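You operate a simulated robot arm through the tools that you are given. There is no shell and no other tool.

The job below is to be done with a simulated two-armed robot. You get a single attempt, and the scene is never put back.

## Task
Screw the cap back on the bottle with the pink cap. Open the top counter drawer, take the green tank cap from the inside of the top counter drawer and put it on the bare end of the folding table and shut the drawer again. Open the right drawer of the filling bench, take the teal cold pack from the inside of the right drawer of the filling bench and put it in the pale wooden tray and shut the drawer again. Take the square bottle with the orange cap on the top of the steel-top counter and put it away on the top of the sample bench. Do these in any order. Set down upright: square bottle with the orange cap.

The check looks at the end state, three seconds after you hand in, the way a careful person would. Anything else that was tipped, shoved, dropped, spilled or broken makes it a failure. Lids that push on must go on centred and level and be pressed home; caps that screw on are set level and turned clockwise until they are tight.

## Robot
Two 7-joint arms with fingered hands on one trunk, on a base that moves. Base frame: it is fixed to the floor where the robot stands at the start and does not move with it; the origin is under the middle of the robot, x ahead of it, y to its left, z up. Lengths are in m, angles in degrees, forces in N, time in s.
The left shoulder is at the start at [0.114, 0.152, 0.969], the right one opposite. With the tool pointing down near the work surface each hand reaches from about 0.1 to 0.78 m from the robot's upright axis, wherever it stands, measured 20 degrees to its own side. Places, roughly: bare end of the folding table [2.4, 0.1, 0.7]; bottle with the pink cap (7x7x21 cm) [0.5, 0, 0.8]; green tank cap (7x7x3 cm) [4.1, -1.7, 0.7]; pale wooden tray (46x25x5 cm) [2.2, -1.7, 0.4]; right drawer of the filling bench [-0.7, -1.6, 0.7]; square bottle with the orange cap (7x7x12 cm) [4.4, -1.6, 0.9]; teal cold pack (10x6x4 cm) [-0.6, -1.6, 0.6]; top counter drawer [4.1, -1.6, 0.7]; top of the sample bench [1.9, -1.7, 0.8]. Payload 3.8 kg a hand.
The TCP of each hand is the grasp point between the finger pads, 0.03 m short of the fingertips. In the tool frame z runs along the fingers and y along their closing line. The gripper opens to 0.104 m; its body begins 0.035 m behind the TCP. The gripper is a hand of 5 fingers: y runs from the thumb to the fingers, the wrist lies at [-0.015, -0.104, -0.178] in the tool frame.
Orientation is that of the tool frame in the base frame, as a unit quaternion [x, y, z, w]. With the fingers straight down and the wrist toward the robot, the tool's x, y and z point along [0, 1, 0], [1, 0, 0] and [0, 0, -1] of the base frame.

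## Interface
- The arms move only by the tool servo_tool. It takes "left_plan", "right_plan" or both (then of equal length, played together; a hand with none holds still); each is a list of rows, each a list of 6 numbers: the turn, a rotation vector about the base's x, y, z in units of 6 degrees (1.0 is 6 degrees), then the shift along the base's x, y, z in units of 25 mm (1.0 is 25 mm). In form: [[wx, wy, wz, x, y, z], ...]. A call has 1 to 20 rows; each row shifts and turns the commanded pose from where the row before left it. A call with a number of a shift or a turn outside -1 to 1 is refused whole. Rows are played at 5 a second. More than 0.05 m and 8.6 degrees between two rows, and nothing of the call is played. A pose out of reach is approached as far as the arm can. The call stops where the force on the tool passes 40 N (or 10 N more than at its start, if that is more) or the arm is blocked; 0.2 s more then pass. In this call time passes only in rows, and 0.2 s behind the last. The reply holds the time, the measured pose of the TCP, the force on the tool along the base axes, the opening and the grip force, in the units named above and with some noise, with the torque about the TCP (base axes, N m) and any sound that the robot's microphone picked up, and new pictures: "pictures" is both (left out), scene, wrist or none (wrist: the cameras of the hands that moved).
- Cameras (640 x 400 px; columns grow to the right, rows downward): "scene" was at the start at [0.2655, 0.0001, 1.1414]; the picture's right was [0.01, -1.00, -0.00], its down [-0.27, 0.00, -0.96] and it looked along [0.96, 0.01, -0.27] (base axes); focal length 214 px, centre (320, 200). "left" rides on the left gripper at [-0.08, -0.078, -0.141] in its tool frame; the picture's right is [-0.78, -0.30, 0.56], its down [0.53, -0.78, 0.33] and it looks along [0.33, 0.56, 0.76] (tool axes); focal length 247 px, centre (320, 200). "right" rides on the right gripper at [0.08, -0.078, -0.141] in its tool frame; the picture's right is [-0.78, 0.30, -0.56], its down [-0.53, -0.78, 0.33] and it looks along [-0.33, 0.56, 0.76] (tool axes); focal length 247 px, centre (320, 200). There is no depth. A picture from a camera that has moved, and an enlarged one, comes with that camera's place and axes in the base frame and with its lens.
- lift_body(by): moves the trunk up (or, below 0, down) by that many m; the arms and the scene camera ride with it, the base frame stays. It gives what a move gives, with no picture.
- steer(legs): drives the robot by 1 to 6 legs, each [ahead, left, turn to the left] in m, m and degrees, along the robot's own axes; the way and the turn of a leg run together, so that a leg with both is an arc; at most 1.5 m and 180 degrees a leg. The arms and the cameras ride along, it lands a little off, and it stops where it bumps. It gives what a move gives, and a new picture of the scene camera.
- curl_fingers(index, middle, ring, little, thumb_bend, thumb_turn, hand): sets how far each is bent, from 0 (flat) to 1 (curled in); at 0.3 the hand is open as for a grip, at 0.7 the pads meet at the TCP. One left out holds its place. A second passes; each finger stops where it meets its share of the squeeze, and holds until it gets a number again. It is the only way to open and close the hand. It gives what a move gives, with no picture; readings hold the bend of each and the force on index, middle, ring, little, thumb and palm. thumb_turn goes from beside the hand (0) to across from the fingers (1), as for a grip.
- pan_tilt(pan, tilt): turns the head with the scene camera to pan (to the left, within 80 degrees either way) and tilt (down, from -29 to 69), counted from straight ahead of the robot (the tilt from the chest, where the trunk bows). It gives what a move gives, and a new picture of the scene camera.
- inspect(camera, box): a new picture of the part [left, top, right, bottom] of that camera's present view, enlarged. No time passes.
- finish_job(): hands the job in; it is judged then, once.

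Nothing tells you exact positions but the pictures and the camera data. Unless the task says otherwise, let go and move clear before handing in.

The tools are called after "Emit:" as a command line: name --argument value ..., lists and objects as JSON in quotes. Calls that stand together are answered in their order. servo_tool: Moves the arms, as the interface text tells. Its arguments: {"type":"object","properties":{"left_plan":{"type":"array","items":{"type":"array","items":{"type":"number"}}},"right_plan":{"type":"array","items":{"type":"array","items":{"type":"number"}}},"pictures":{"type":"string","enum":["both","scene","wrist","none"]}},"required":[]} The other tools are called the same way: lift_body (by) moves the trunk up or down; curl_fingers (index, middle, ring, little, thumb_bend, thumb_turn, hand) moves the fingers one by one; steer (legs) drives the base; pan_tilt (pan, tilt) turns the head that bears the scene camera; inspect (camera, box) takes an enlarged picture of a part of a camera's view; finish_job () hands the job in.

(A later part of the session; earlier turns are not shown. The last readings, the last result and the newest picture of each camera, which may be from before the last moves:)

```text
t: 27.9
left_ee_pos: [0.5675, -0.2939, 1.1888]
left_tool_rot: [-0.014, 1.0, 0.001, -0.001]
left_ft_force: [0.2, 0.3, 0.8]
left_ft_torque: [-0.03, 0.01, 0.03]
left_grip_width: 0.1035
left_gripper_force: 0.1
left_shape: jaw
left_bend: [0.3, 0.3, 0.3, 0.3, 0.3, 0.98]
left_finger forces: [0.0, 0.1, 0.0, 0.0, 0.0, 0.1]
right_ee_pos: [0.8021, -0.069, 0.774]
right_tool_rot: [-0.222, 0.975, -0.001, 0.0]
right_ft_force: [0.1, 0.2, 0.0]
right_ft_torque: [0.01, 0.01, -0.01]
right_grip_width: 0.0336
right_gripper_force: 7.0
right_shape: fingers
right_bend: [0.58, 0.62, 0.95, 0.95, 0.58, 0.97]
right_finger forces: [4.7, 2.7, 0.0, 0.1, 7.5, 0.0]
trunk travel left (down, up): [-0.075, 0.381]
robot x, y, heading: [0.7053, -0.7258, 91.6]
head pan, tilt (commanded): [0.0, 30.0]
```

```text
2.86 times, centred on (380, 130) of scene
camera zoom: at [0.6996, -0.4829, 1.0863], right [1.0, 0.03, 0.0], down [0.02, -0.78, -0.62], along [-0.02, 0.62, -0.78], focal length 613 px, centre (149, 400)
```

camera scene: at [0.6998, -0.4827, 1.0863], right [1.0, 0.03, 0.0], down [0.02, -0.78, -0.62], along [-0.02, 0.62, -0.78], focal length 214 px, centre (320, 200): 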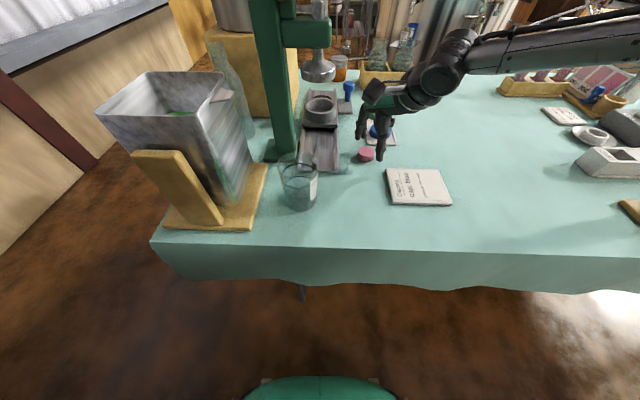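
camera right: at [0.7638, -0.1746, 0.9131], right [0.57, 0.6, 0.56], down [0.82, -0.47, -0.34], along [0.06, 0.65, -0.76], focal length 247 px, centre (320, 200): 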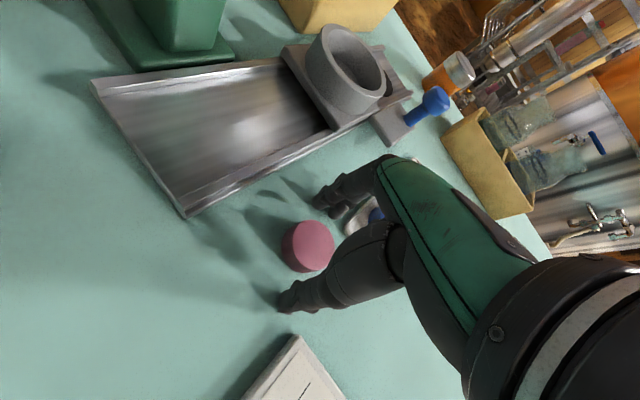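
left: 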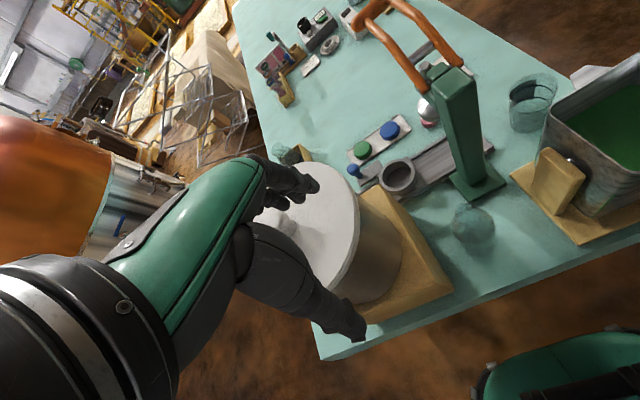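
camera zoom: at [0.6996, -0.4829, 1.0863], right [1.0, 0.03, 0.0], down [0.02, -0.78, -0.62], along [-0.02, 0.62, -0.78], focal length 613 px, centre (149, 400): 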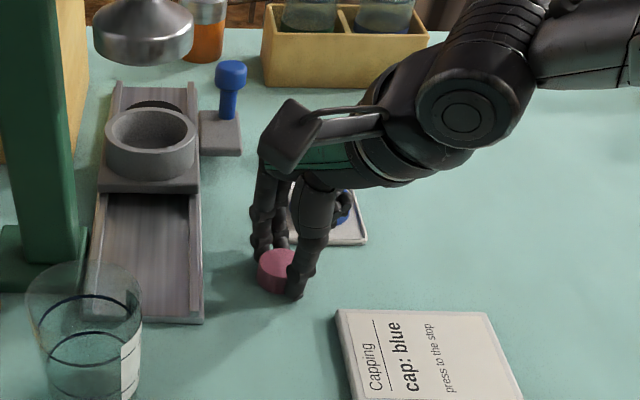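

The cap is pinched (thumb 7.5 N, index 4.7, middle 2.7). I'll firm the grip a little and lift it carefully.

Emit:
curl_fingers --hand "right" --index 0.7 --middle 0.7 --thumb_bend 0.7

Emit:
servo_tool --right_plan '[[0, 0, 0, 0, 0, 0.4], [0, 0, 0, 0, 0, 0.6], [0, 0, 0, 0, 0, 0.6]]'

Emit:
inspect --camera "right" --box '[230, 130, 430, 330]'

Emit:
inspect --camera "scene" --box '[320, 60, 440, 200]'

```text
t: 28.9
left_ee_pos: [0.5672, -0.2937, 1.1885]
left_tool_rot: [-0.014, 1.0, 0.0, -0.001]
left_ft_force: [-0.6, 1.1, -0.1]
left_ft_torque: [0.0, 0.01, -0.01]
left_grip_width: 0.1037
left_gripper_force: 0.1
left_shape: jaw
left_bend: [0.3, 0.3, 0.3, 0.3, 0.3, 0.98]
left_finger forces: [0.0, 0.0, 0.0, 0.0, 0.1, 0.1]
right_ee_pos: [0.8017, -0.0685, 0.7744]
right_tool_rot: [-0.222, 0.975, 0.0, 0.0]
right_ft_force: [0.5, -0.2, -0.3]
right_ft_torque: [0.03, -0.01, -0.03]
right_grip_width: 0.0327
right_gripper_force: 12.2
right_shape: fingers
right_bend: [0.6, 0.65, 0.95, 0.95, 0.58, 0.96]
right_finger forces: [6.9, 5.0, 0.0, 0.0, 12.0, 0.0]
trunk travel left (down, up): [-0.075, 0.381]
robot x, y, heading: [0.7093, -0.7323, 91.8]
head pan, tilt (commanded): [0.0, 30.0]
```

```text
t: 29.8
left_ee_pos: [0.5659, -0.2951, 1.1891]
left_tool_rot: [-0.014, 1.0, 0.001, 0.001]
left_ft_force: [0.0, -0.4, -0.3]
left_ft_torque: [0.02, 0.01, -0.01]
left_grip_width: 0.1038
left_gripper_force: 0.0
left_shape: jaw
left_bend: [0.3, 0.3, 0.3, 0.3, 0.3, 0.98]
left_finger forces: [0.1, 0.0, 0.1, 0.0, 0.0, 0.0]
right_ee_pos: [0.801, -0.0689, 0.8151]
right_tool_rot: [-0.222, 0.975, 0.0, 0.0]
right_ft_force: [0.2, 0.4, -0.4]
right_ft_torque: [0.01, 0.01, 0.01]
right_grip_width: 0.0325
right_gripper_force: 11.8
right_shape: fingers
right_bend: [0.6, 0.65, 0.95, 0.95, 0.58, 0.96]
right_finger forces: [7.1, 5.1, 0.0, 0.1, 12.1, 0.0]
trunk travel left (down, up): [-0.075, 0.381]
robot x, y, heading: [0.7103, -0.7283, 91.4]
head pan, tilt (commanded): [0.0, 30.0]
camera scene: at [0.6995, -0.4831, 1.0864], right [1.0, 0.03, 0.0], down [0.02, -0.78, -0.62], along [-0.02, 0.62, -0.78], focal length 214 px, centre (320, 200)
camera right: at [0.7626, -0.173, 0.9568], right [0.57, 0.6, 0.56], down [0.82, -0.47, -0.33], along [0.06, 0.65, -0.76], focal length 247 px, centre (320, 200)
```

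scene: 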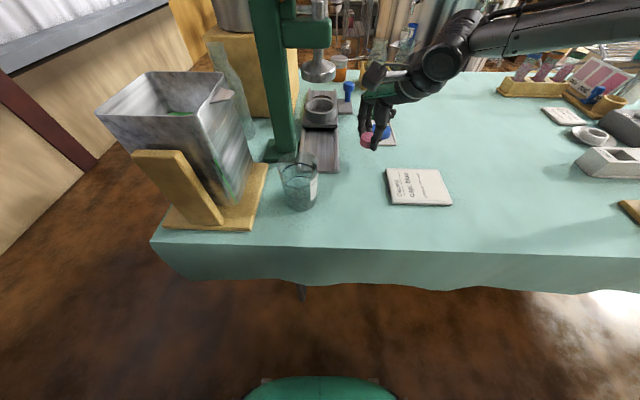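
right: 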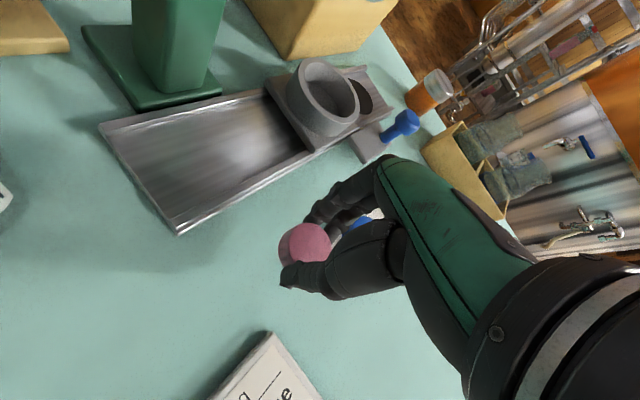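

```text
2.00 times, centred on (330, 230) of right
camera zoom: at [0.7626, -0.173, 0.9568], right [0.57, 0.6, 0.56], down [0.82, -0.47, -0.33], along [0.06, 0.65, -0.76], focal length 494 px, centre (300, 140)
```

zoom: 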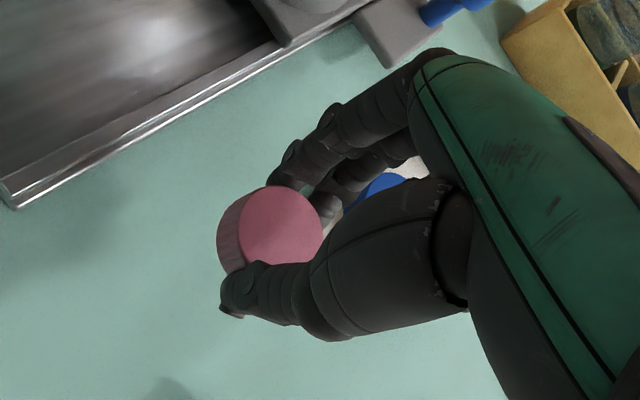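

```text
2.86 times, centred on (380, 130) of scene
camera zoom: at [0.6995, -0.4831, 1.0864], right [1.0, 0.03, 0.0], down [0.02, -0.78, -0.62], along [-0.02, 0.62, -0.78], focal length 613 px, centre (149, 400)
```

zoom: 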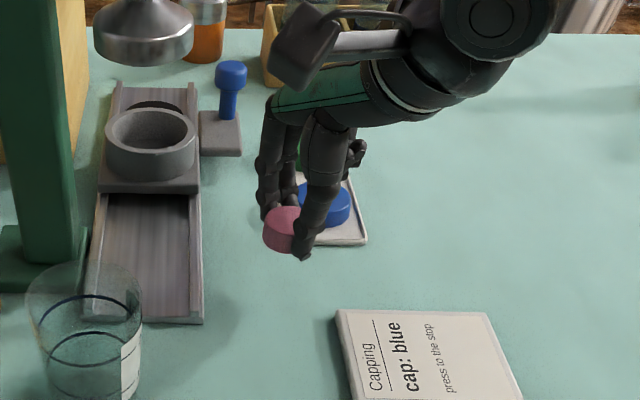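

The cap is lifted (slightly tilted perhaps). I'll back the hand out over the table edge, raise it, then drive back to the front of the table.

Emit:
servo_tool --right_plan '[[0, 0, 0, 0, -0.9, 0.1], [0, 0, 0, 0, -0.9, 0.1], [0, 0, 0, 0, -0.9, 0.1], [0, 0, 0, 0, -0.9, 0.1], [0, 0, 0, 0, -0.9, 0.1], [0, 0, 0, 0, -0.9, 0.1], [0, 0, 0, 0.3, -0.5, 0.9], [0, 0, 0, 0.3, -0.3, 0.9], [0, 0, 0, 0.3, 0, 0.9], [0, 0, 0, 0.3, 0, 0.9], [0, 0, 0, 0.3, 0, 0.9], [0, 0, 0, 0.3, 0, 0.9], [0, 0, 0, 0.3, 0, 0.9], [0, 0, 0, 0.3, 0, 0.9], [0, 0, 0, 0.3, 0, 0.9], [0, 0, 0, 0.3, 0, 0.9], [0, 0, 0, 0.3, 0, 0.9], [0, 0, 0, 0.3, 0, 0.9]]'

Emit:
inspect --camera "scene" --box '[340, 0, 540, 200]'

```text
t: 33.5
left_ee_pos: [0.5671, -0.2926, 1.1896]
left_tool_rot: [-0.014, 1.0, 0.0, 0.0]
left_ft_force: [-0.8, -1.5, -0.5]
left_ft_torque: [-0.04, 0.0, 0.01]
left_grip_width: 0.1038
left_gripper_force: 0.1
left_shape: jaw
left_bend: [0.3, 0.3, 0.3, 0.3, 0.3, 0.98]
left_finger forces: [0.0, 0.1, 0.0, 0.0, 0.0, 0.0]
right_ee_pos: [0.8906, -0.2237, 1.1023]
right_tool_rot: [-0.222, 0.975, 0.0, 0.0]
right_ft_force: [-0.1, 0.3, -0.6]
right_ft_torque: [0.0, 0.03, 0.01]
right_grip_width: 0.0323
right_gripper_force: 12.7
right_shape: fingers
right_bend: [0.6, 0.65, 0.95, 0.95, 0.58, 0.96]
right_finger forces: [7.0, 5.3, 0.1, 0.0, 11.7, 0.1]
trunk travel left (down, up): [-0.075, 0.381]
robot x, y, heading: [0.7057, -0.7336, 91.7]
head pan, tilt (commanded): [0.0, 30.0]
camera scene: at [0.6995, -0.4832, 1.0864], right [1.0, 0.03, 0.0], down [0.02, -0.78, -0.62], along [-0.02, 0.62, -0.78], focal length 214 px, centre (320, 200)
camera right: at [0.8518, -0.3287, 1.2425], right [0.57, 0.6, 0.56], down [0.82, -0.47, -0.33], along [0.06, 0.65, -0.76], focal length 247 px, centre (320, 200)
```

scene: 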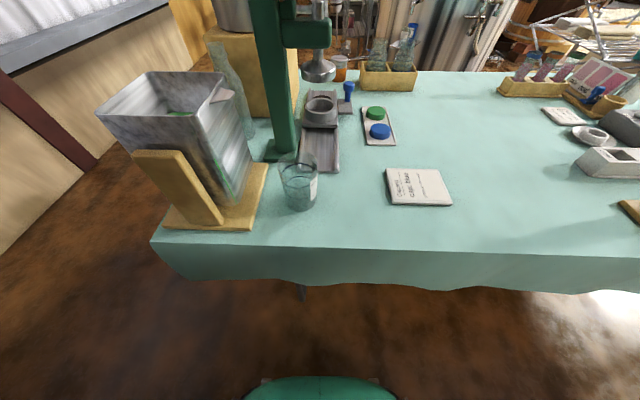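
right: 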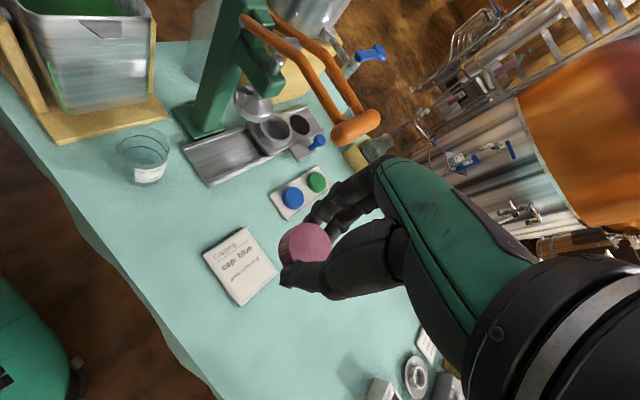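

```text
2.00 times, centred on (440, 100) of scene
camera zoom: at [0.6995, -0.4832, 1.0864], right [1.0, 0.03, 0.0], down [0.02, -0.78, -0.62], along [-0.02, 0.62, -0.78], focal length 429 px, centre (80, 400)
```

zoom: 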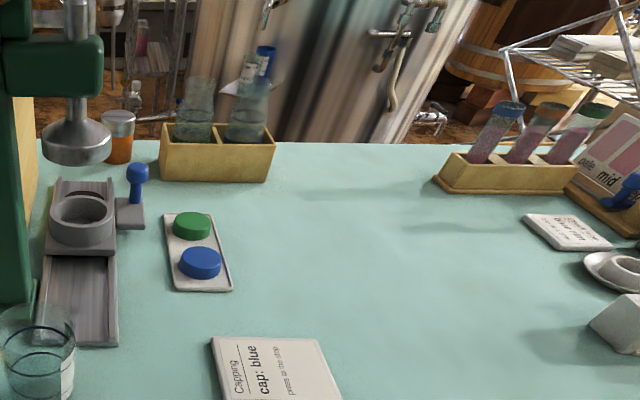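

Emit:
steer --legs '[[0, 0, -91.5], [-0.78, 0, 0], [0, 0.73, 0]]'

Emit:
pan_tilt --pan 0 --tilt 25

```text
t: 45.2
left_ee_pos: [0.3593, 0.1381, 1.1882]
left_tool_rot: [0.699, 0.715, 0.001, 0.0]
left_ft_force: [-0.4, 0.4, -1.1]
left_ft_torque: [0.01, 0.02, 0.02]
left_grip_width: 0.1034
left_gripper_force: 0.0
left_shape: jaw
left_bend: [0.3, 0.3, 0.3, 0.3, 0.3, 0.98]
left_finger forces: [0.0, 0.0, 0.0, 0.0, 0.0, 0.1]
right_ee_pos: [0.4262, -0.1861, 1.1019]
right_tool_rot: [0.536, 0.845, 0.0, 0.0]
right_ft_force: [0.8, 1.1, -0.6]
right_ft_torque: [-0.03, 0.0, 0.0]
right_grip_width: 0.0318
right_gripper_force: 12.2
right_shape: fingers
right_bend: [0.6, 0.65, 0.95, 0.95, 0.58, 0.96]
right_finger forces: [6.9, 5.2, 0.0, 0.0, 11.6, 0.0]
trunk travel left (down, up): [-0.075, 0.381]
robot x, y, heading: [-0.0825, 0.0015, 1.2]
head pan, tilt (commanded): [0.0, 30.0]
camera scene: at [0.169, 0.0066, 1.0864], right [0.02, -1.0, 0.0], down [-0.78, -0.02, -0.62], along [0.62, 0.01, -0.78], focal length 214 px, centre (320, 200)
```

scene: 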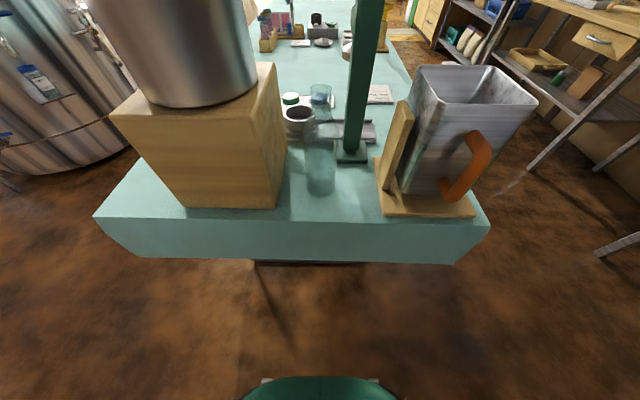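

```text
t: 45.9
left_ee_pos: [0.3589, 0.1376, 1.1873]
left_tool_rot: [0.7, 0.715, 0.0, 0.0]
left_ft_force: [-0.2, 0.5, -0.2]
left_ft_torque: [-0.02, 0.0, 0.03]
left_grip_width: 0.1038
left_gripper_force: 0.1
left_shape: jaw
left_bend: [0.3, 0.3, 0.3, 0.3, 0.3, 0.98]
left_finger forces: [0.1, 0.1, 0.0, 0.1, 0.1, 0.0]
right_ee_pos: [0.4273, -0.1856, 1.1016]
right_tool_rot: [0.536, 0.844, 0.0, 0.0]
right_ft_force: [1.2, 0.2, 0.8]
right_ft_torque: [-0.06, 0.0, -0.01]
right_grip_width: 0.0322
right_gripper_force: 11.6
right_shape: fingers
right_bend: [0.6, 0.65, 0.95, 0.95, 0.58, 0.96]
right_finger forces: [6.9, 5.1, 0.0, 0.0, 11.7, 0.1]
trunk travel left (down, up): [-0.075, 0.381]
robot x, y, heading: [-0.0804, 0.0015, 1.2]
head pan, tilt (commanded): [0.0, 25.0]
camera scene: at [0.1735, 0.0065, 1.0931], right [0.02, -1.0, 0.0], down [-0.73, -0.01, -0.69], along [0.69, 0.01, -0.73], focal length 214 px, centre (320, 200)
```

scene: 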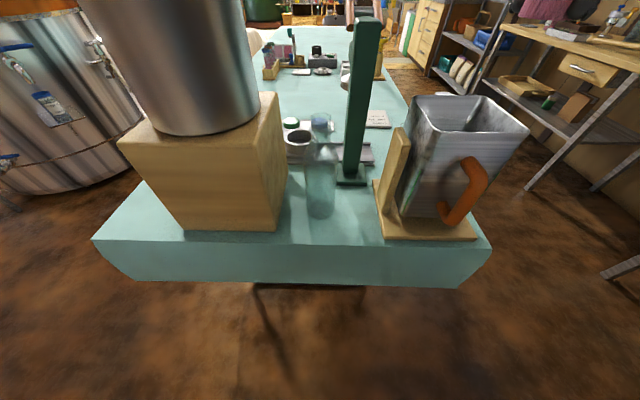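

Emit:
inspect --camera "scene" --box '[230, 70, 410, 250]'

Emit:
inspect --camera "scene" --box '[90, 0, 400, 250]'

```text
2.22 times, centred on (320, 160) of scene
camera zoom: at [0.1735, 0.0065, 1.0931], right [0.02, -1.0, 0.0], down [-0.73, -0.01, -0.69], along [0.69, 0.01, -0.73], focal length 477 px, centre (320, 289)
```

zoom: 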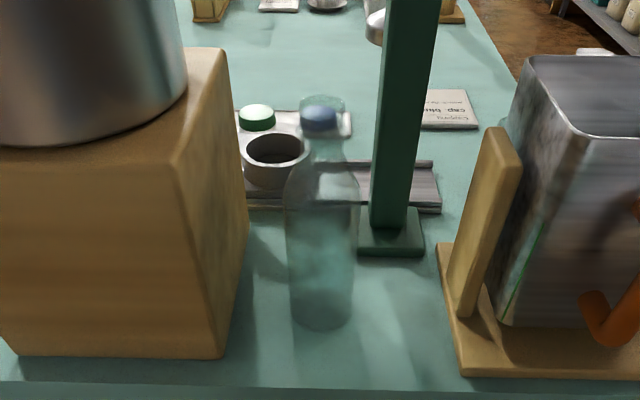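

```text
1.60 times, centred on (245, 125) of scene
camera zoom: at [0.1735, 0.0065, 1.0931], right [0.02, -1.0, 0.0], down [-0.73, -0.01, -0.69], along [0.69, 0.01, -0.73], focal length 343 px, centre (440, 320)
```

zoom: 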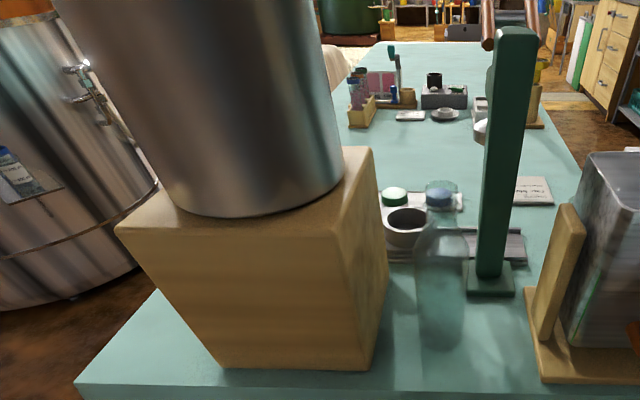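

The bottle is at about [0.494, 0.010], its lip at z≈0.938; the box side is at y≈0.097 so the left thumb fits between. I'll back off 0.25 m to get room, then turn the left hand to point forward so it can hold the bottle body.

Emit:
steer --legs '[[-0.25, 0, -1.2]]'

Emit:
servo_tool --left_plan '[[0.577, -0.577, -0.577, 0.3, -0.2, -0.5], [0.577, -0.577, -0.577, 0.3, -0.2, -0.5], [0.577, -0.577, -0.577, 0.3, -0.2, -0.5], [0.577, -0.577, -0.577, 0.3, -0.2, -0.5], [0.577, -0.577, -0.577, 0.3, -0.2, -0.5], [0.577, -0.577, -0.577, 0.3, -0.2, -0.5], [0.577, -0.577, -0.577, 0.3, -0.2, -0.5], [0.577, -0.577, -0.577, 0.3, -0.2, -0.5], [0.577, -0.577, -0.577, 0.3, -0.2, -0.5], [0.577, -0.577, -0.577, 0.3, -0.2, -0.5]]'

```text
t: 47.7
left_ee_pos: [0.1153, 0.1231, 1.189]
left_tool_rot: [0.711, 0.703, -0.001, -0.001]
left_ft_force: [0.5, 0.8, 0.0]
left_ft_torque: [0.02, -0.02, 0.01]
left_grip_width: 0.1038
left_gripper_force: 0.1
left_shape: jaw
left_bend: [0.3, 0.3, 0.3, 0.3, 0.3, 0.98]
left_finger forces: [0.1, 0.0, 0.1, 0.1, 0.0, 0.0]
right_ee_pos: [0.1724, -0.2014, 1.1023]
right_tool_rot: [0.549, 0.836, 0.0, -0.001]
right_ft_force: [0.2, 0.4, -0.1]
right_ft_torque: [0.0, -0.06, -0.04]
right_grip_width: 0.0323
right_gripper_force: 12.1
right_shape: fingers
right_bend: [0.6, 0.65, 0.95, 0.95, 0.58, 0.96]
right_finger forces: [6.9, 5.2, 0.1, 0.0, 11.8, 0.0]
trunk travel left (down, up): [-0.075, 0.381]
robot x, y, heading: [-0.3265, 0.0017, -0.8]
head pan, tilt (commanded): [0.0, 25.0]
camera scene: at [-0.0749, -0.0026, 1.0931], right [-0.01, -1.0, 0.0], down [-0.73, 0.01, -0.69], along [0.69, -0.01, -0.73], focal length 214 px, centre (320, 200)
```

scene: 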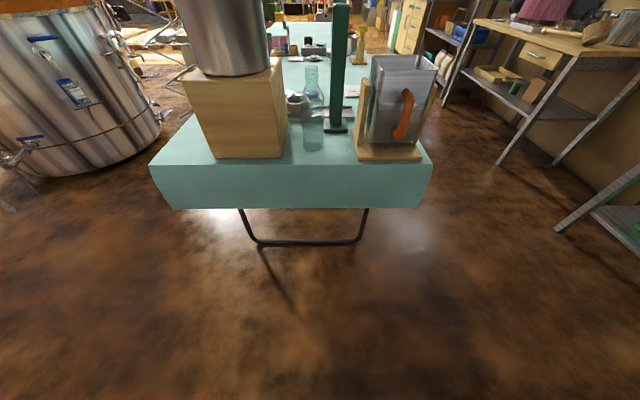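

```text
t: 49.9
left_ee_pos: [0.1903, 0.0728, 1.0626]
left_tool_rot: [0.819, 0.404, 0.408, -0.001]
left_ft_force: [-0.8, 0.4, 0.0]
left_ft_torque: [0.04, 0.01, 0.0]
left_grip_width: 0.1039
left_gripper_force: 0.0
left_shape: jaw
left_bend: [0.3, 0.3, 0.3, 0.3, 0.3, 0.98]
left_finger forces: [0.1, 0.0, 0.0, 0.0, 0.0, 0.1]
right_ee_pos: [0.1727, -0.2013, 1.1014]
right_tool_rot: [0.549, 0.836, 0.0, 0.0]
right_ft_force: [0.6, -0.6, 0.6]
right_ft_torque: [0.04, -0.01, 0.01]
right_grip_width: 0.0322
right_gripper_force: 12.4
right_shape: fingers
right_bend: [0.6, 0.65, 0.95, 0.95, 0.58, 0.96]
right_finger forces: [6.9, 5.2, 0.0, 0.1, 11.6, 0.0]
trunk travel left (down, up): [-0.075, 0.381]
robot x, y, heading: [-0.3257, -0.0011, -0.7]
head pan, tilt (commanded): [0.0, 25.0]
camera scene: at [-0.0743, -0.0025, 1.093], right [-0.01, -1.0, 0.0], down [-0.73, 0.01, -0.69], along [0.69, -0.01, -0.73], focal length 214 px, centre (320, 200)
camera left: at [0.0169, 0.025, 1.0773], right [-0.09, -0.13, -0.99], down [-0.11, 0.99, -0.12], along [0.99, 0.1, -0.1], focal length 247 px, centre (320, 200)
```

scene: 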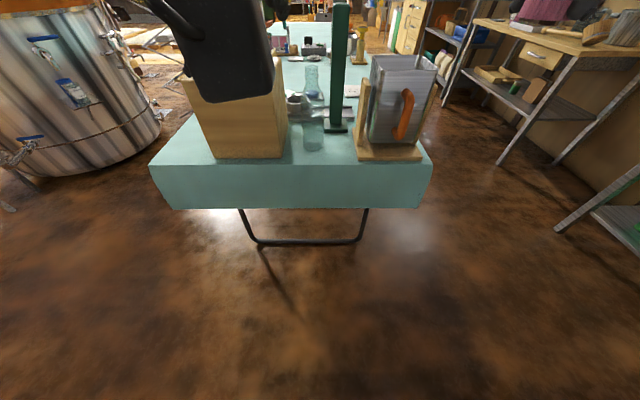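
left: 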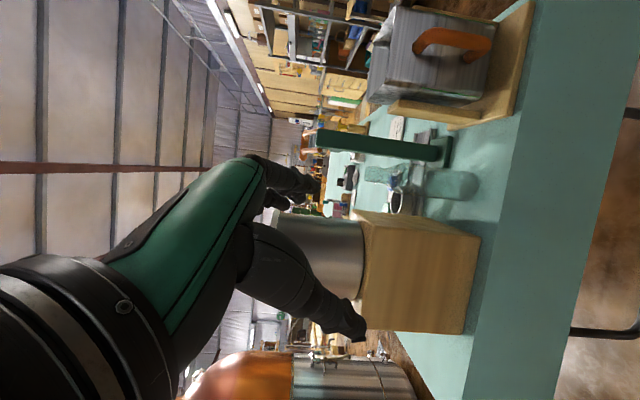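

Emit:
servo_tool --left_plan '[[0.577, -0.577, -0.577, 0.1, -0.25, -0.96], [0.577, -0.577, -0.577, 0.1, -0.25, -0.96], [0.577, -0.577, -0.577, 0.1, -0.25, -0.96], [0.577, -0.577, -0.577, 0.1, -0.25, -0.96], [0.577, -0.577, -0.577, 0.1, -0.25, -0.96], [0.577, -0.577, -0.577, 0.1, -0.25, -0.96], [0.577, -0.577, -0.577, 0.1, -0.25, -0.96], [0.577, -0.577, -0.577, 0.1, -0.25, -0.96], [0.577, -0.577, -0.577, 0.1, -0.25, -0.96], [0.577, -0.577, -0.577, 0.1, -0.25, -0.96]]'

Emit:
curl_fingers --hand "left" --index 0.34 --middle 0.34 --ring 0.34 --little 0.34 --thumb_bend 0.36

```text
t: 52.1
left_ee_pos: [0.2178, 0.0103, 0.8248]
left_tool_rot: [0.707, -0.003, 0.707, -0.003]
left_ft_force: [0.4, 0.4, 1.0]
left_ft_torque: [-0.02, -0.01, -0.01]
left_grip_width: 0.1036
left_gripper_force: 0.0
left_shape: jaw
left_bend: [0.3, 0.3, 0.3, 0.3, 0.3, 0.98]
left_finger forces: [0.0, 0.1, 0.0, 0.0, 0.0, 0.0]
right_ee_pos: [0.172, -0.2021, 1.1018]
right_tool_rot: [0.549, 0.836, 0.0, 0.0]
right_ft_force: [0.6, -0.3, -0.6]
right_ft_torque: [-0.02, 0.03, -0.03]
right_grip_width: 0.032
right_gripper_force: 11.8
right_shape: fingers
right_bend: [0.6, 0.65, 0.95, 0.95, 0.58, 0.96]
right_finger forces: [6.9, 5.3, 0.0, 0.0, 11.6, 0.1]
trunk travel left (down, up): [-0.075, 0.381]
robot x, y, heading: [-0.3264, 0.001, -0.2]
head pan, tilt (commanded): [0.0, 25.0]
camera scene: at [-0.0745, -0.0025, 1.0931], right [-0.01, -1.0, 0.0], down [-0.73, 0.01, -0.69], along [0.69, -0.01, -0.73], focal length 214 px, centre (320, 200)
camera left: at [0.0748, 0.0887, 0.7447], right [0.56, 0.3, -0.77], down [0.33, 0.77, 0.54], along [0.76, -0.56, 0.33], focal length 247 px, centre (320, 200)
```

scene: 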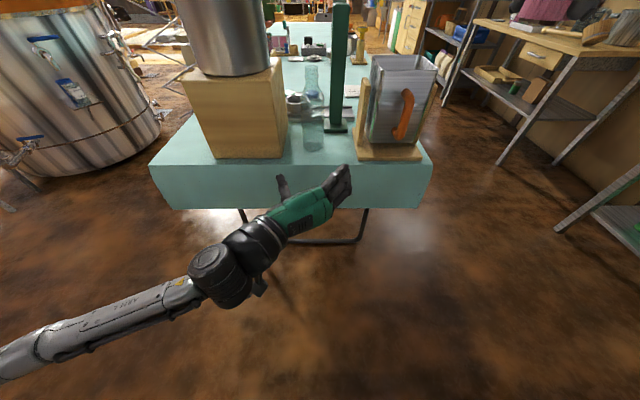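
left: 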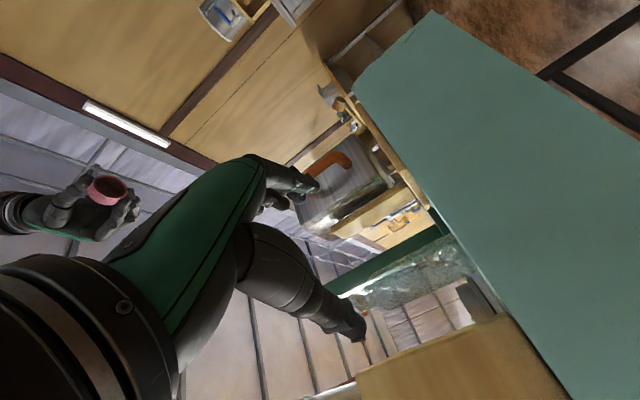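

```text
t: 53.1
left_ee_pos: [0.2177, 0.0107, 0.8253]
left_tool_rot: [0.708, -0.002, 0.706, -0.003]
left_ft_force: [0.3, 0.4, -0.5]
left_ft_torque: [0.01, 0.05, 0.03]
left_grip_width: 0.0912
left_gripper_force: 0.0
left_shape: fingers
left_bend: [0.34, 0.34, 0.34, 0.34, 0.36, 0.98]
left_finger forces: [0.0, 0.0, 0.0, 0.1, 0.0, 0.1]
right_ee_pos: [0.1715, -0.2019, 1.1022]
right_tool_rot: [0.549, 0.836, 0.0, -0.001]
right_ft_force: [0.5, -0.3, -0.3]
right_ft_torque: [-0.01, 0.0, 0.01]
right_grip_width: 0.0321
right_gripper_force: 11.8
right_shape: fingers
right_bend: [0.6, 0.65, 0.95, 0.95, 0.58, 0.96]
right_finger forces: [6.8, 5.3, 0.0, 0.0, 11.6, 0.1]
trunk travel left (down, up): [-0.075, 0.381]
robot x, y, heading: [-0.3294, -0.002, -0.5]
head pan, tilt (commanded): [0.0, 25.0]
```

The left hand is now level, pointing at the bottle, and its camera sees the cap in the right hand from below. I'll look at that closely to judge the tilt.

Emit:
inspect --camera "left" --box '[0, 130, 200, 270]'

Emit:
inspect --camera "left" --box '[240, 140, 560, 400]'

```text
2.86 times, centred on (100, 200) of left
camera zoom: at [0.0746, 0.0885, 0.7452], right [0.56, 0.3, -0.77], down [0.33, 0.77, 0.54], along [0.76, -0.56, 0.33], focal length 706 px, centre (949, 200)
```

zoom: 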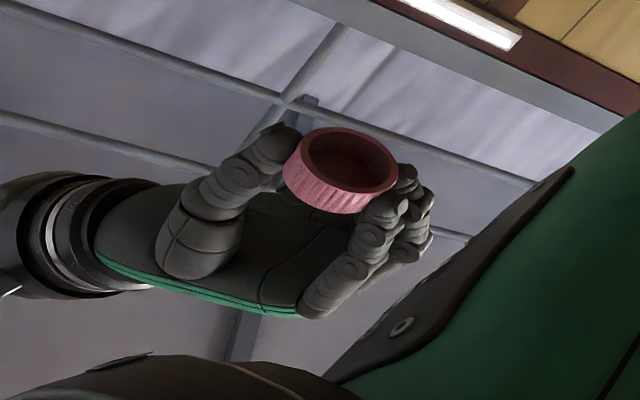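

```text
1.54 times, centred on (400, 270) of left
camera zoom: at [0.0746, 0.0885, 0.7452], right [0.56, 0.3, -0.77], down [0.33, 0.77, 0.54], along [0.76, -0.56, 0.33], focal length 380 px, centre (197, 92)
```

zoom: 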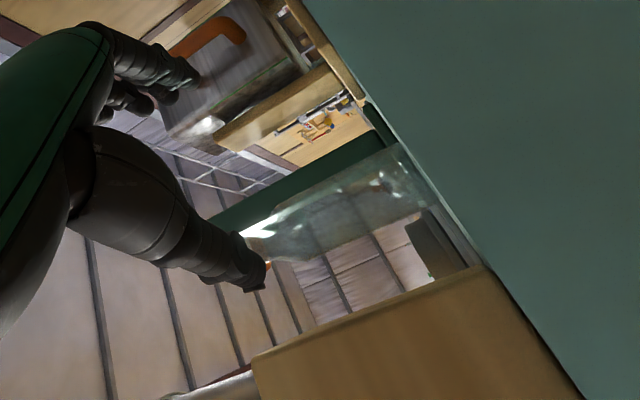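

Emit:
inspect --camera "left" --box '[80, 165, 144, 205]'

```text
10.00 times, centred on (112, 185) of left
camera zoom: at [0.0746, 0.0885, 0.7452], right [0.56, 0.3, -0.77], down [0.33, 0.77, 0.54], along [0.76, -0.56, 0.33], focal length 2470 px, centre (2400, 350)
```

zoom: 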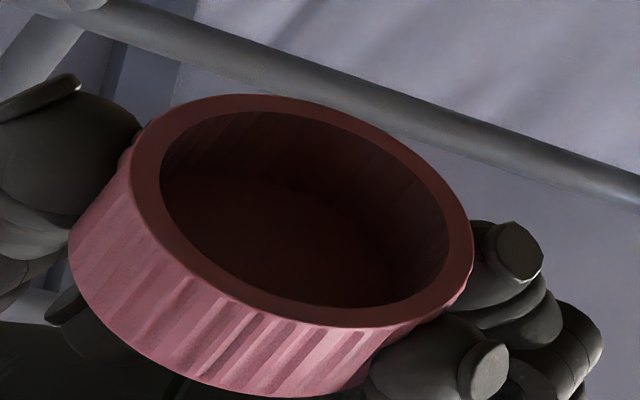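

The cap turns out to be held level within about 2° (the rim ellipse matches a horizontal circle). I'll drive forward 0.17 m so that the left hand comes just in front of the bottle.

Emit:
steer --legs '[[0.17, 0, 0.3]]'

Emit:
inspect --camera "scene" --box '[200, 60, 440, 300]'

Emit:
inspect --camera "left" --box '[0, 0, 640, 400]'

```text
t: 54.5
left_ee_pos: [0.3916, 0.0137, 0.8251]
left_tool_rot: [0.708, 0.0, 0.706, -0.007]
left_ft_force: [-0.3, -0.7, -0.8]
left_ft_torque: [-0.02, -0.02, 0.03]
left_grip_width: 0.0913
left_gripper_force: 0.1
left_shape: fingers
left_bend: [0.34, 0.34, 0.34, 0.34, 0.36, 0.98]
left_finger forces: [0.1, 0.0, 0.0, 0.0, 0.1, 0.1]
right_ee_pos: [0.3483, -0.1987, 1.1014]
right_tool_rot: [0.545, 0.838, 0.0, -0.001]
right_ft_force: [0.1, 0.7, -0.4]
right_ft_torque: [-0.01, 0.04, 0.02]
right_grip_width: 0.0323
right_gripper_force: 12.2
right_shape: fingers
right_bend: [0.6, 0.65, 0.95, 0.95, 0.58, 0.96]
right_finger forces: [7.0, 5.3, 0.0, 0.1, 11.7, 0.1]
trunk travel left (down, up): [-0.075, 0.381]
robot x, y, heading: [-0.1548, -0.0032, -0.3]
head pan, tilt (commanded): [0.0, 25.0]
camera scene: at [0.1003, -0.0017, 1.093], right [0.0, -1.0, 0.0], down [-0.73, 0.0, -0.69], along [0.69, 0.0, -0.73], focal length 214 px, centre (320, 200)
```

scene: 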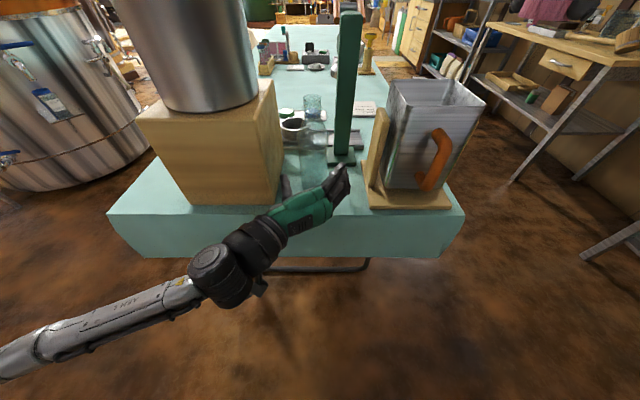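

```text
1.67 times, centred on (320, 180) of scene
camera zoom: at [0.1003, -0.0017, 1.093], right [0.0, -1.0, 0.0], down [-0.73, 0.0, -0.69], along [0.69, 0.0, -0.73], focal length 358 px, centre (320, 233)
```

zoom: 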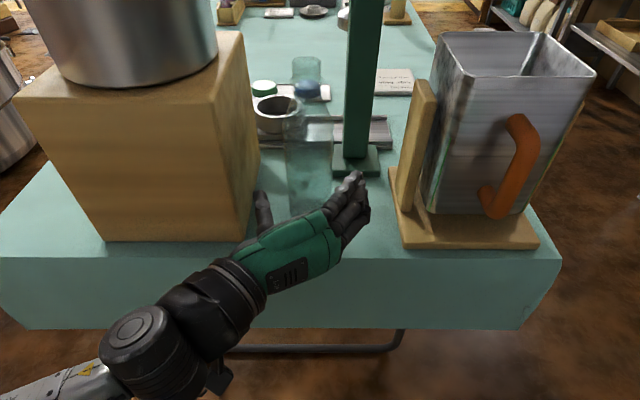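

```text
1.00 times, centred on (320, 200) of left (not enlarged: the box is as wide or as high as the picture)
camera zoom: at [0.2485, 0.0906, 0.7449], right [0.55, 0.31, -0.78], down [0.33, 0.78, 0.54], along [0.77, -0.55, 0.33], focal length 247 px, centre (320, 200)
```

zoom: 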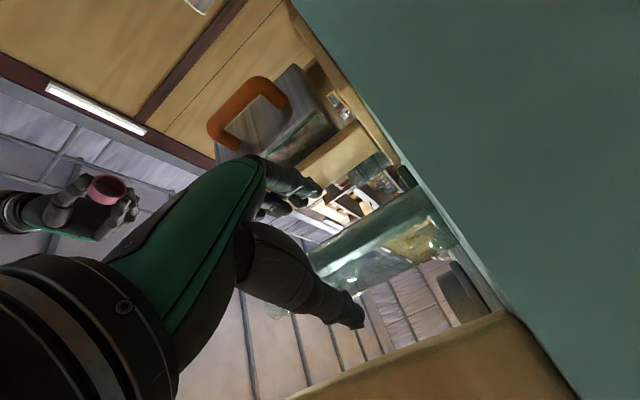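

The left hand straddles the bottle properly. Moving it forward onto the bottle body.

Emit:
servo_tool --left_plan '[[0, 0, 0, 0.6, -0.03, 0], [0, 0, 0, 0.6, -0.03, 0], [0, 0, 0, 0.6, 0, 0], [0, 0, 0, 0.6, 0, 0], [0, 0, 0, 0.6, 0, 0], [0, 0, 0, 0.5, 0, 0]]'

Emit:
inspect --camera "scene" --box '[220, 60, 420, 260]'

```text
t: 56.0
left_ee_pos: [0.4812, 0.0143, 0.824]
left_tool_rot: [0.708, 0.0, 0.706, -0.007]
left_ft_force: [-0.1, -0.8, 0.2]
left_ft_torque: [0.01, 0.0, 0.04]
left_grip_width: 0.0913
left_gripper_force: 0.0
left_shape: fingers
left_bend: [0.34, 0.34, 0.34, 0.34, 0.36, 0.98]
left_finger forces: [0.1, 0.0, 0.0, 0.1, 0.0, 0.0]
right_ee_pos: [0.3486, -0.1992, 1.1015]
right_tool_rot: [0.546, 0.838, 0.0, 0.0]
right_ft_force: [-0.5, 0.3, 0.0]
right_ft_torque: [-0.02, 0.0, -0.01]
right_grip_width: 0.0321
right_gripper_force: 12.0
right_shape: fingers
right_bend: [0.6, 0.65, 0.95, 0.95, 0.58, 0.96]
right_finger forces: [6.9, 5.3, 0.0, 0.0, 11.7, 0.1]
trunk travel left (down, up): [-0.075, 0.381]
robot x, y, heading: [-0.1543, 0.0031, -0.0]
head pan, tilt (commanded): [0.0, 25.0]
camera scene: at [0.0997, -0.0018, 1.0931], right [0.0, -1.0, 0.0], down [-0.73, 0.0, -0.69], along [0.69, 0.0, -0.73], focal length 214 px, centre (320, 200)
camera left: at [0.3382, 0.0909, 0.7449], right [0.55, 0.31, -0.77], down [0.33, 0.78, 0.54], along [0.77, -0.55, 0.33], focal length 247 px, centre (320, 200)
```

scene: 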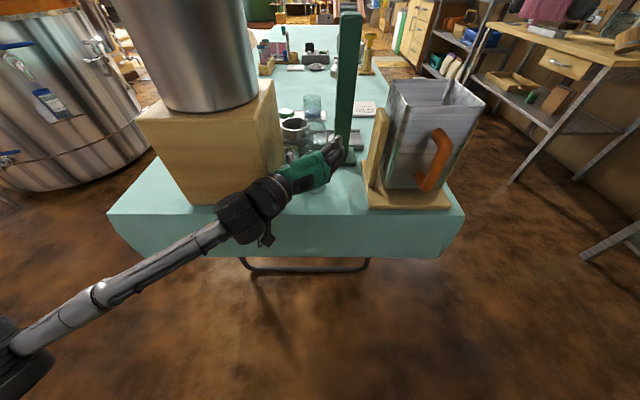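
left: 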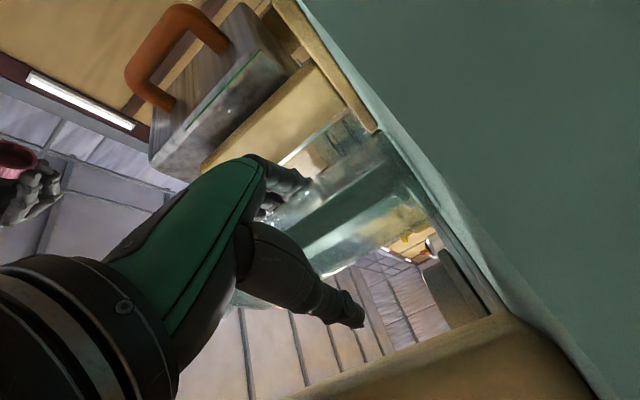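

```text
2.00 times, centred on (320, 160) of scene
camera zoom: at [0.0997, -0.0018, 1.0931], right [0.0, -1.0, 0.0], down [-0.73, 0.0, -0.69], along [0.69, 0.0, -0.73], focal length 429 px, centre (320, 280)
```

zoom: 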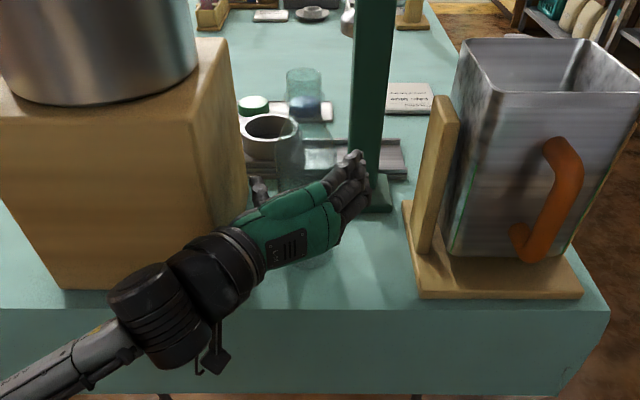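

Emit:
curl_fingers --hand "left" --index 0.46 --middle 0.46 --ring 0.46 --little 0.46 --thumb_bend 0.46

Emit:
inspect --camera "scene" --box '[220, 60, 420, 260]'

Emit:
inspect --camera "left" --box '[200, 100, 480, 380]'

```text
t: 57.0
left_ee_pos: [0.4811, 0.0144, 0.8238]
left_tool_rot: [0.707, -0.001, 0.707, -0.006]
left_ft_force: [0.4, 0.0, 0.2]
left_ft_torque: [-0.01, 0.01, 0.01]
left_grip_width: 0.065
left_gripper_force: 1.1
left_shape: fingers
left_bend: [0.45, 0.46, 0.46, 0.46, 0.45, 0.98]
left_finger forces: [1.2, 0.1, 0.1, 0.0, 0.9, 0.1]
right_ee_pos: [0.3476, -0.1987, 1.1014]
right_tool_rot: [0.546, 0.838, 0.0, 0.0]
right_ft_force: [-0.3, 0.3, 0.2]
right_ft_torque: [0.01, 0.03, -0.02]
right_grip_width: 0.0323
right_gripper_force: 11.6
right_shape: fingers
right_bend: [0.6, 0.65, 0.95, 0.95, 0.58, 0.96]
right_finger forces: [6.9, 5.3, 0.0, 0.0, 11.7, 0.1]
trunk travel left (down, up): [-0.075, 0.381]
robot x, y, heading: [-0.149, -0.0031, -0.3]
head pan, tilt (commanded): [0.0, 25.0]
```

```text
2.00 times, centred on (320, 160) of scene
camera zoom: at [0.0995, -0.0018, 1.0932], right [0.0, -1.0, 0.0], down [-0.73, 0.0, -0.69], along [0.69, 0.0, -0.73], focal length 429 px, centre (320, 280)
```

zoom: 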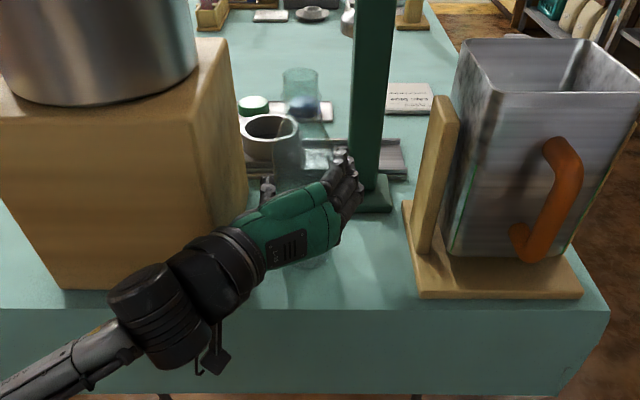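

```text
1.43 times, centred on (340, 240) of left
camera zoom: at [0.3379, 0.0909, 0.7449], right [0.55, 0.31, -0.77], down [0.33, 0.78, 0.54], along [0.77, -0.55, 0.33], focal length 353 px, centre (291, 143)
```

zoom: 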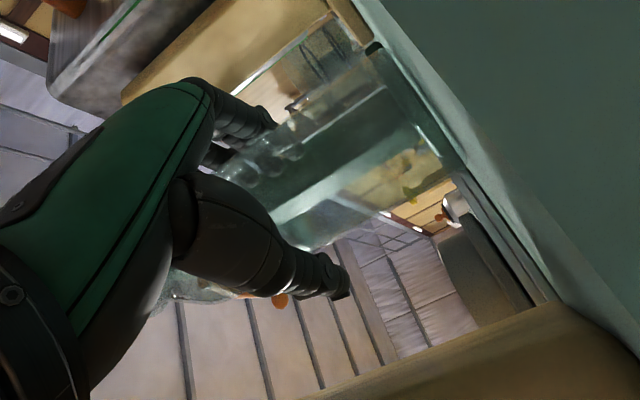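

Fingers touch the bottle; I'll tighten the left grip moderately.

Emit:
curl_fingers --hand "left" --index 0.54 --middle 0.54 --ring 0.54 --little 0.54 --thumb_bend 0.54

Emit:
inspect --camera "left" --box '[100, 100, 420, 380]'

Emit:
inspect --camera "scene" --box '[260, 70, 380, 190]'

```text
t: 58.0
left_ee_pos: [0.4806, 0.0156, 0.8249]
left_tool_rot: [0.707, 0.0, 0.707, -0.006]
left_ft_force: [0.8, 0.1, 2.7]
left_ft_torque: [0.11, -0.02, -0.01]
left_grip_width: 0.0588
left_gripper_force: 9.8
left_shape: fingers
left_bend: [0.48, 0.54, 0.54, 0.52, 0.48, 0.97]
left_finger forces: [6.1, 0.1, 0.0, 3.8, 10.3, 0.1]
right_ee_pos: [0.3478, -0.1999, 1.1014]
right_tool_rot: [0.545, 0.838, 0.0, 0.0]
right_ft_force: [0.5, 0.1, -0.5]
right_ft_torque: [0.01, -0.03, 0.02]
right_grip_width: 0.0321
right_gripper_force: 12.2
right_shape: fingers
right_bend: [0.6, 0.65, 0.95, 0.95, 0.58, 0.96]
right_finger forces: [6.9, 5.3, 0.1, 0.0, 11.7, 0.1]
trunk travel left (down, up): [-0.075, 0.381]
robot x, y, heading: [-0.1539, -0.0044, 0.1]
head pan, tilt (commanded): [0.0, 25.0]
```

```text
1.43 times, centred on (260, 240) of left
camera zoom: at [0.3378, 0.091, 0.7451], right [0.55, 0.31, -0.77], down [0.33, 0.78, 0.54], along [0.77, -0.55, 0.33], focal length 353 px, centre (406, 143)
```

zoom: 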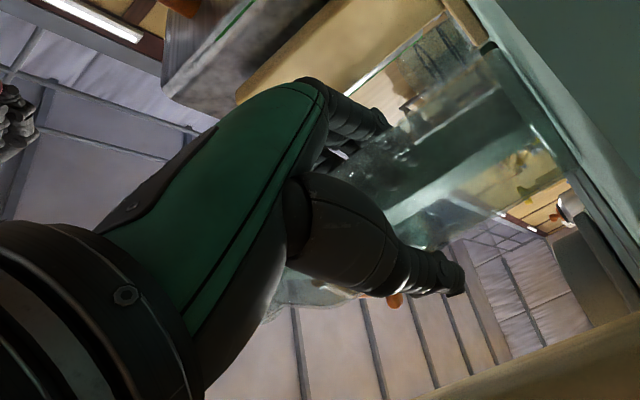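

```text
3.33 times, centred on (320, 130) of scene
camera zoom: at [0.0992, -0.0017, 1.0932], right [0.0, -1.0, 0.0], down [-0.73, 0.0, -0.69], along [0.69, 0.0, -0.73], focal length 715 px, centre (320, 433)
```

zoom: 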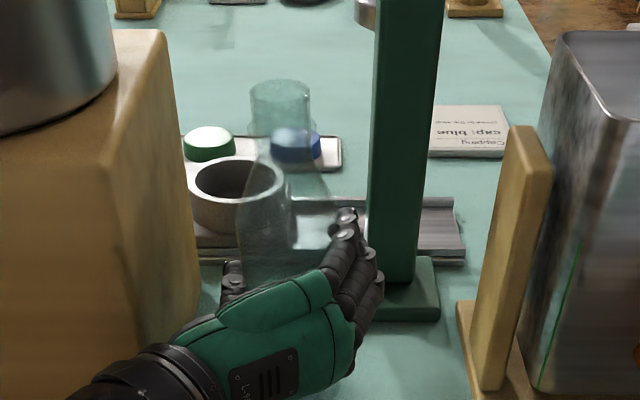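

Emit:
inspect --camera "left" --box '[320, 90, 480, 250]'

Emit:
inspect --camera "left" --box '[180, 220, 380, 340]'

```text
2.50 times, centred on (400, 170) of left
camera zoom: at [0.3378, 0.091, 0.7451], right [0.55, 0.31, -0.77], down [0.33, 0.78, 0.54], along [0.77, -0.55, 0.33], focal length 617 px, centre (120, 275)
```

zoom: 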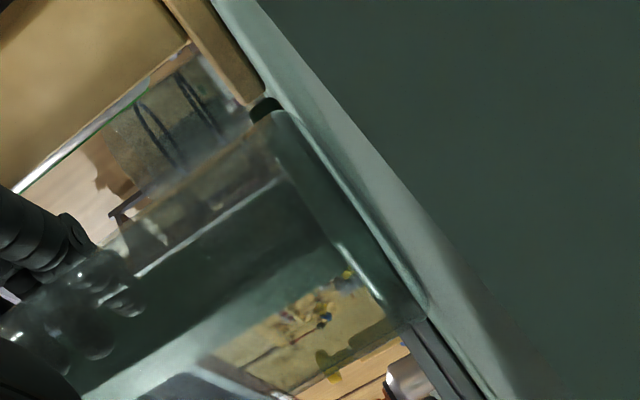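

```text
3.20 times, centred on (280, 280) of left
camera zoom: at [0.3378, 0.091, 0.7451], right [0.55, 0.31, -0.77], down [0.33, 0.78, 0.54], along [0.77, -0.55, 0.33], focal length 790 px, centre (448, -56)
```

zoom: 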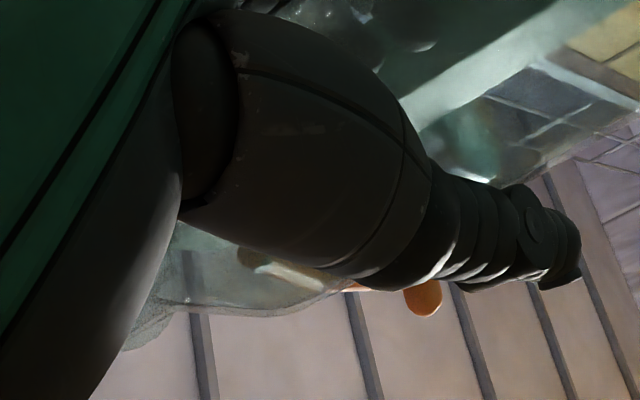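

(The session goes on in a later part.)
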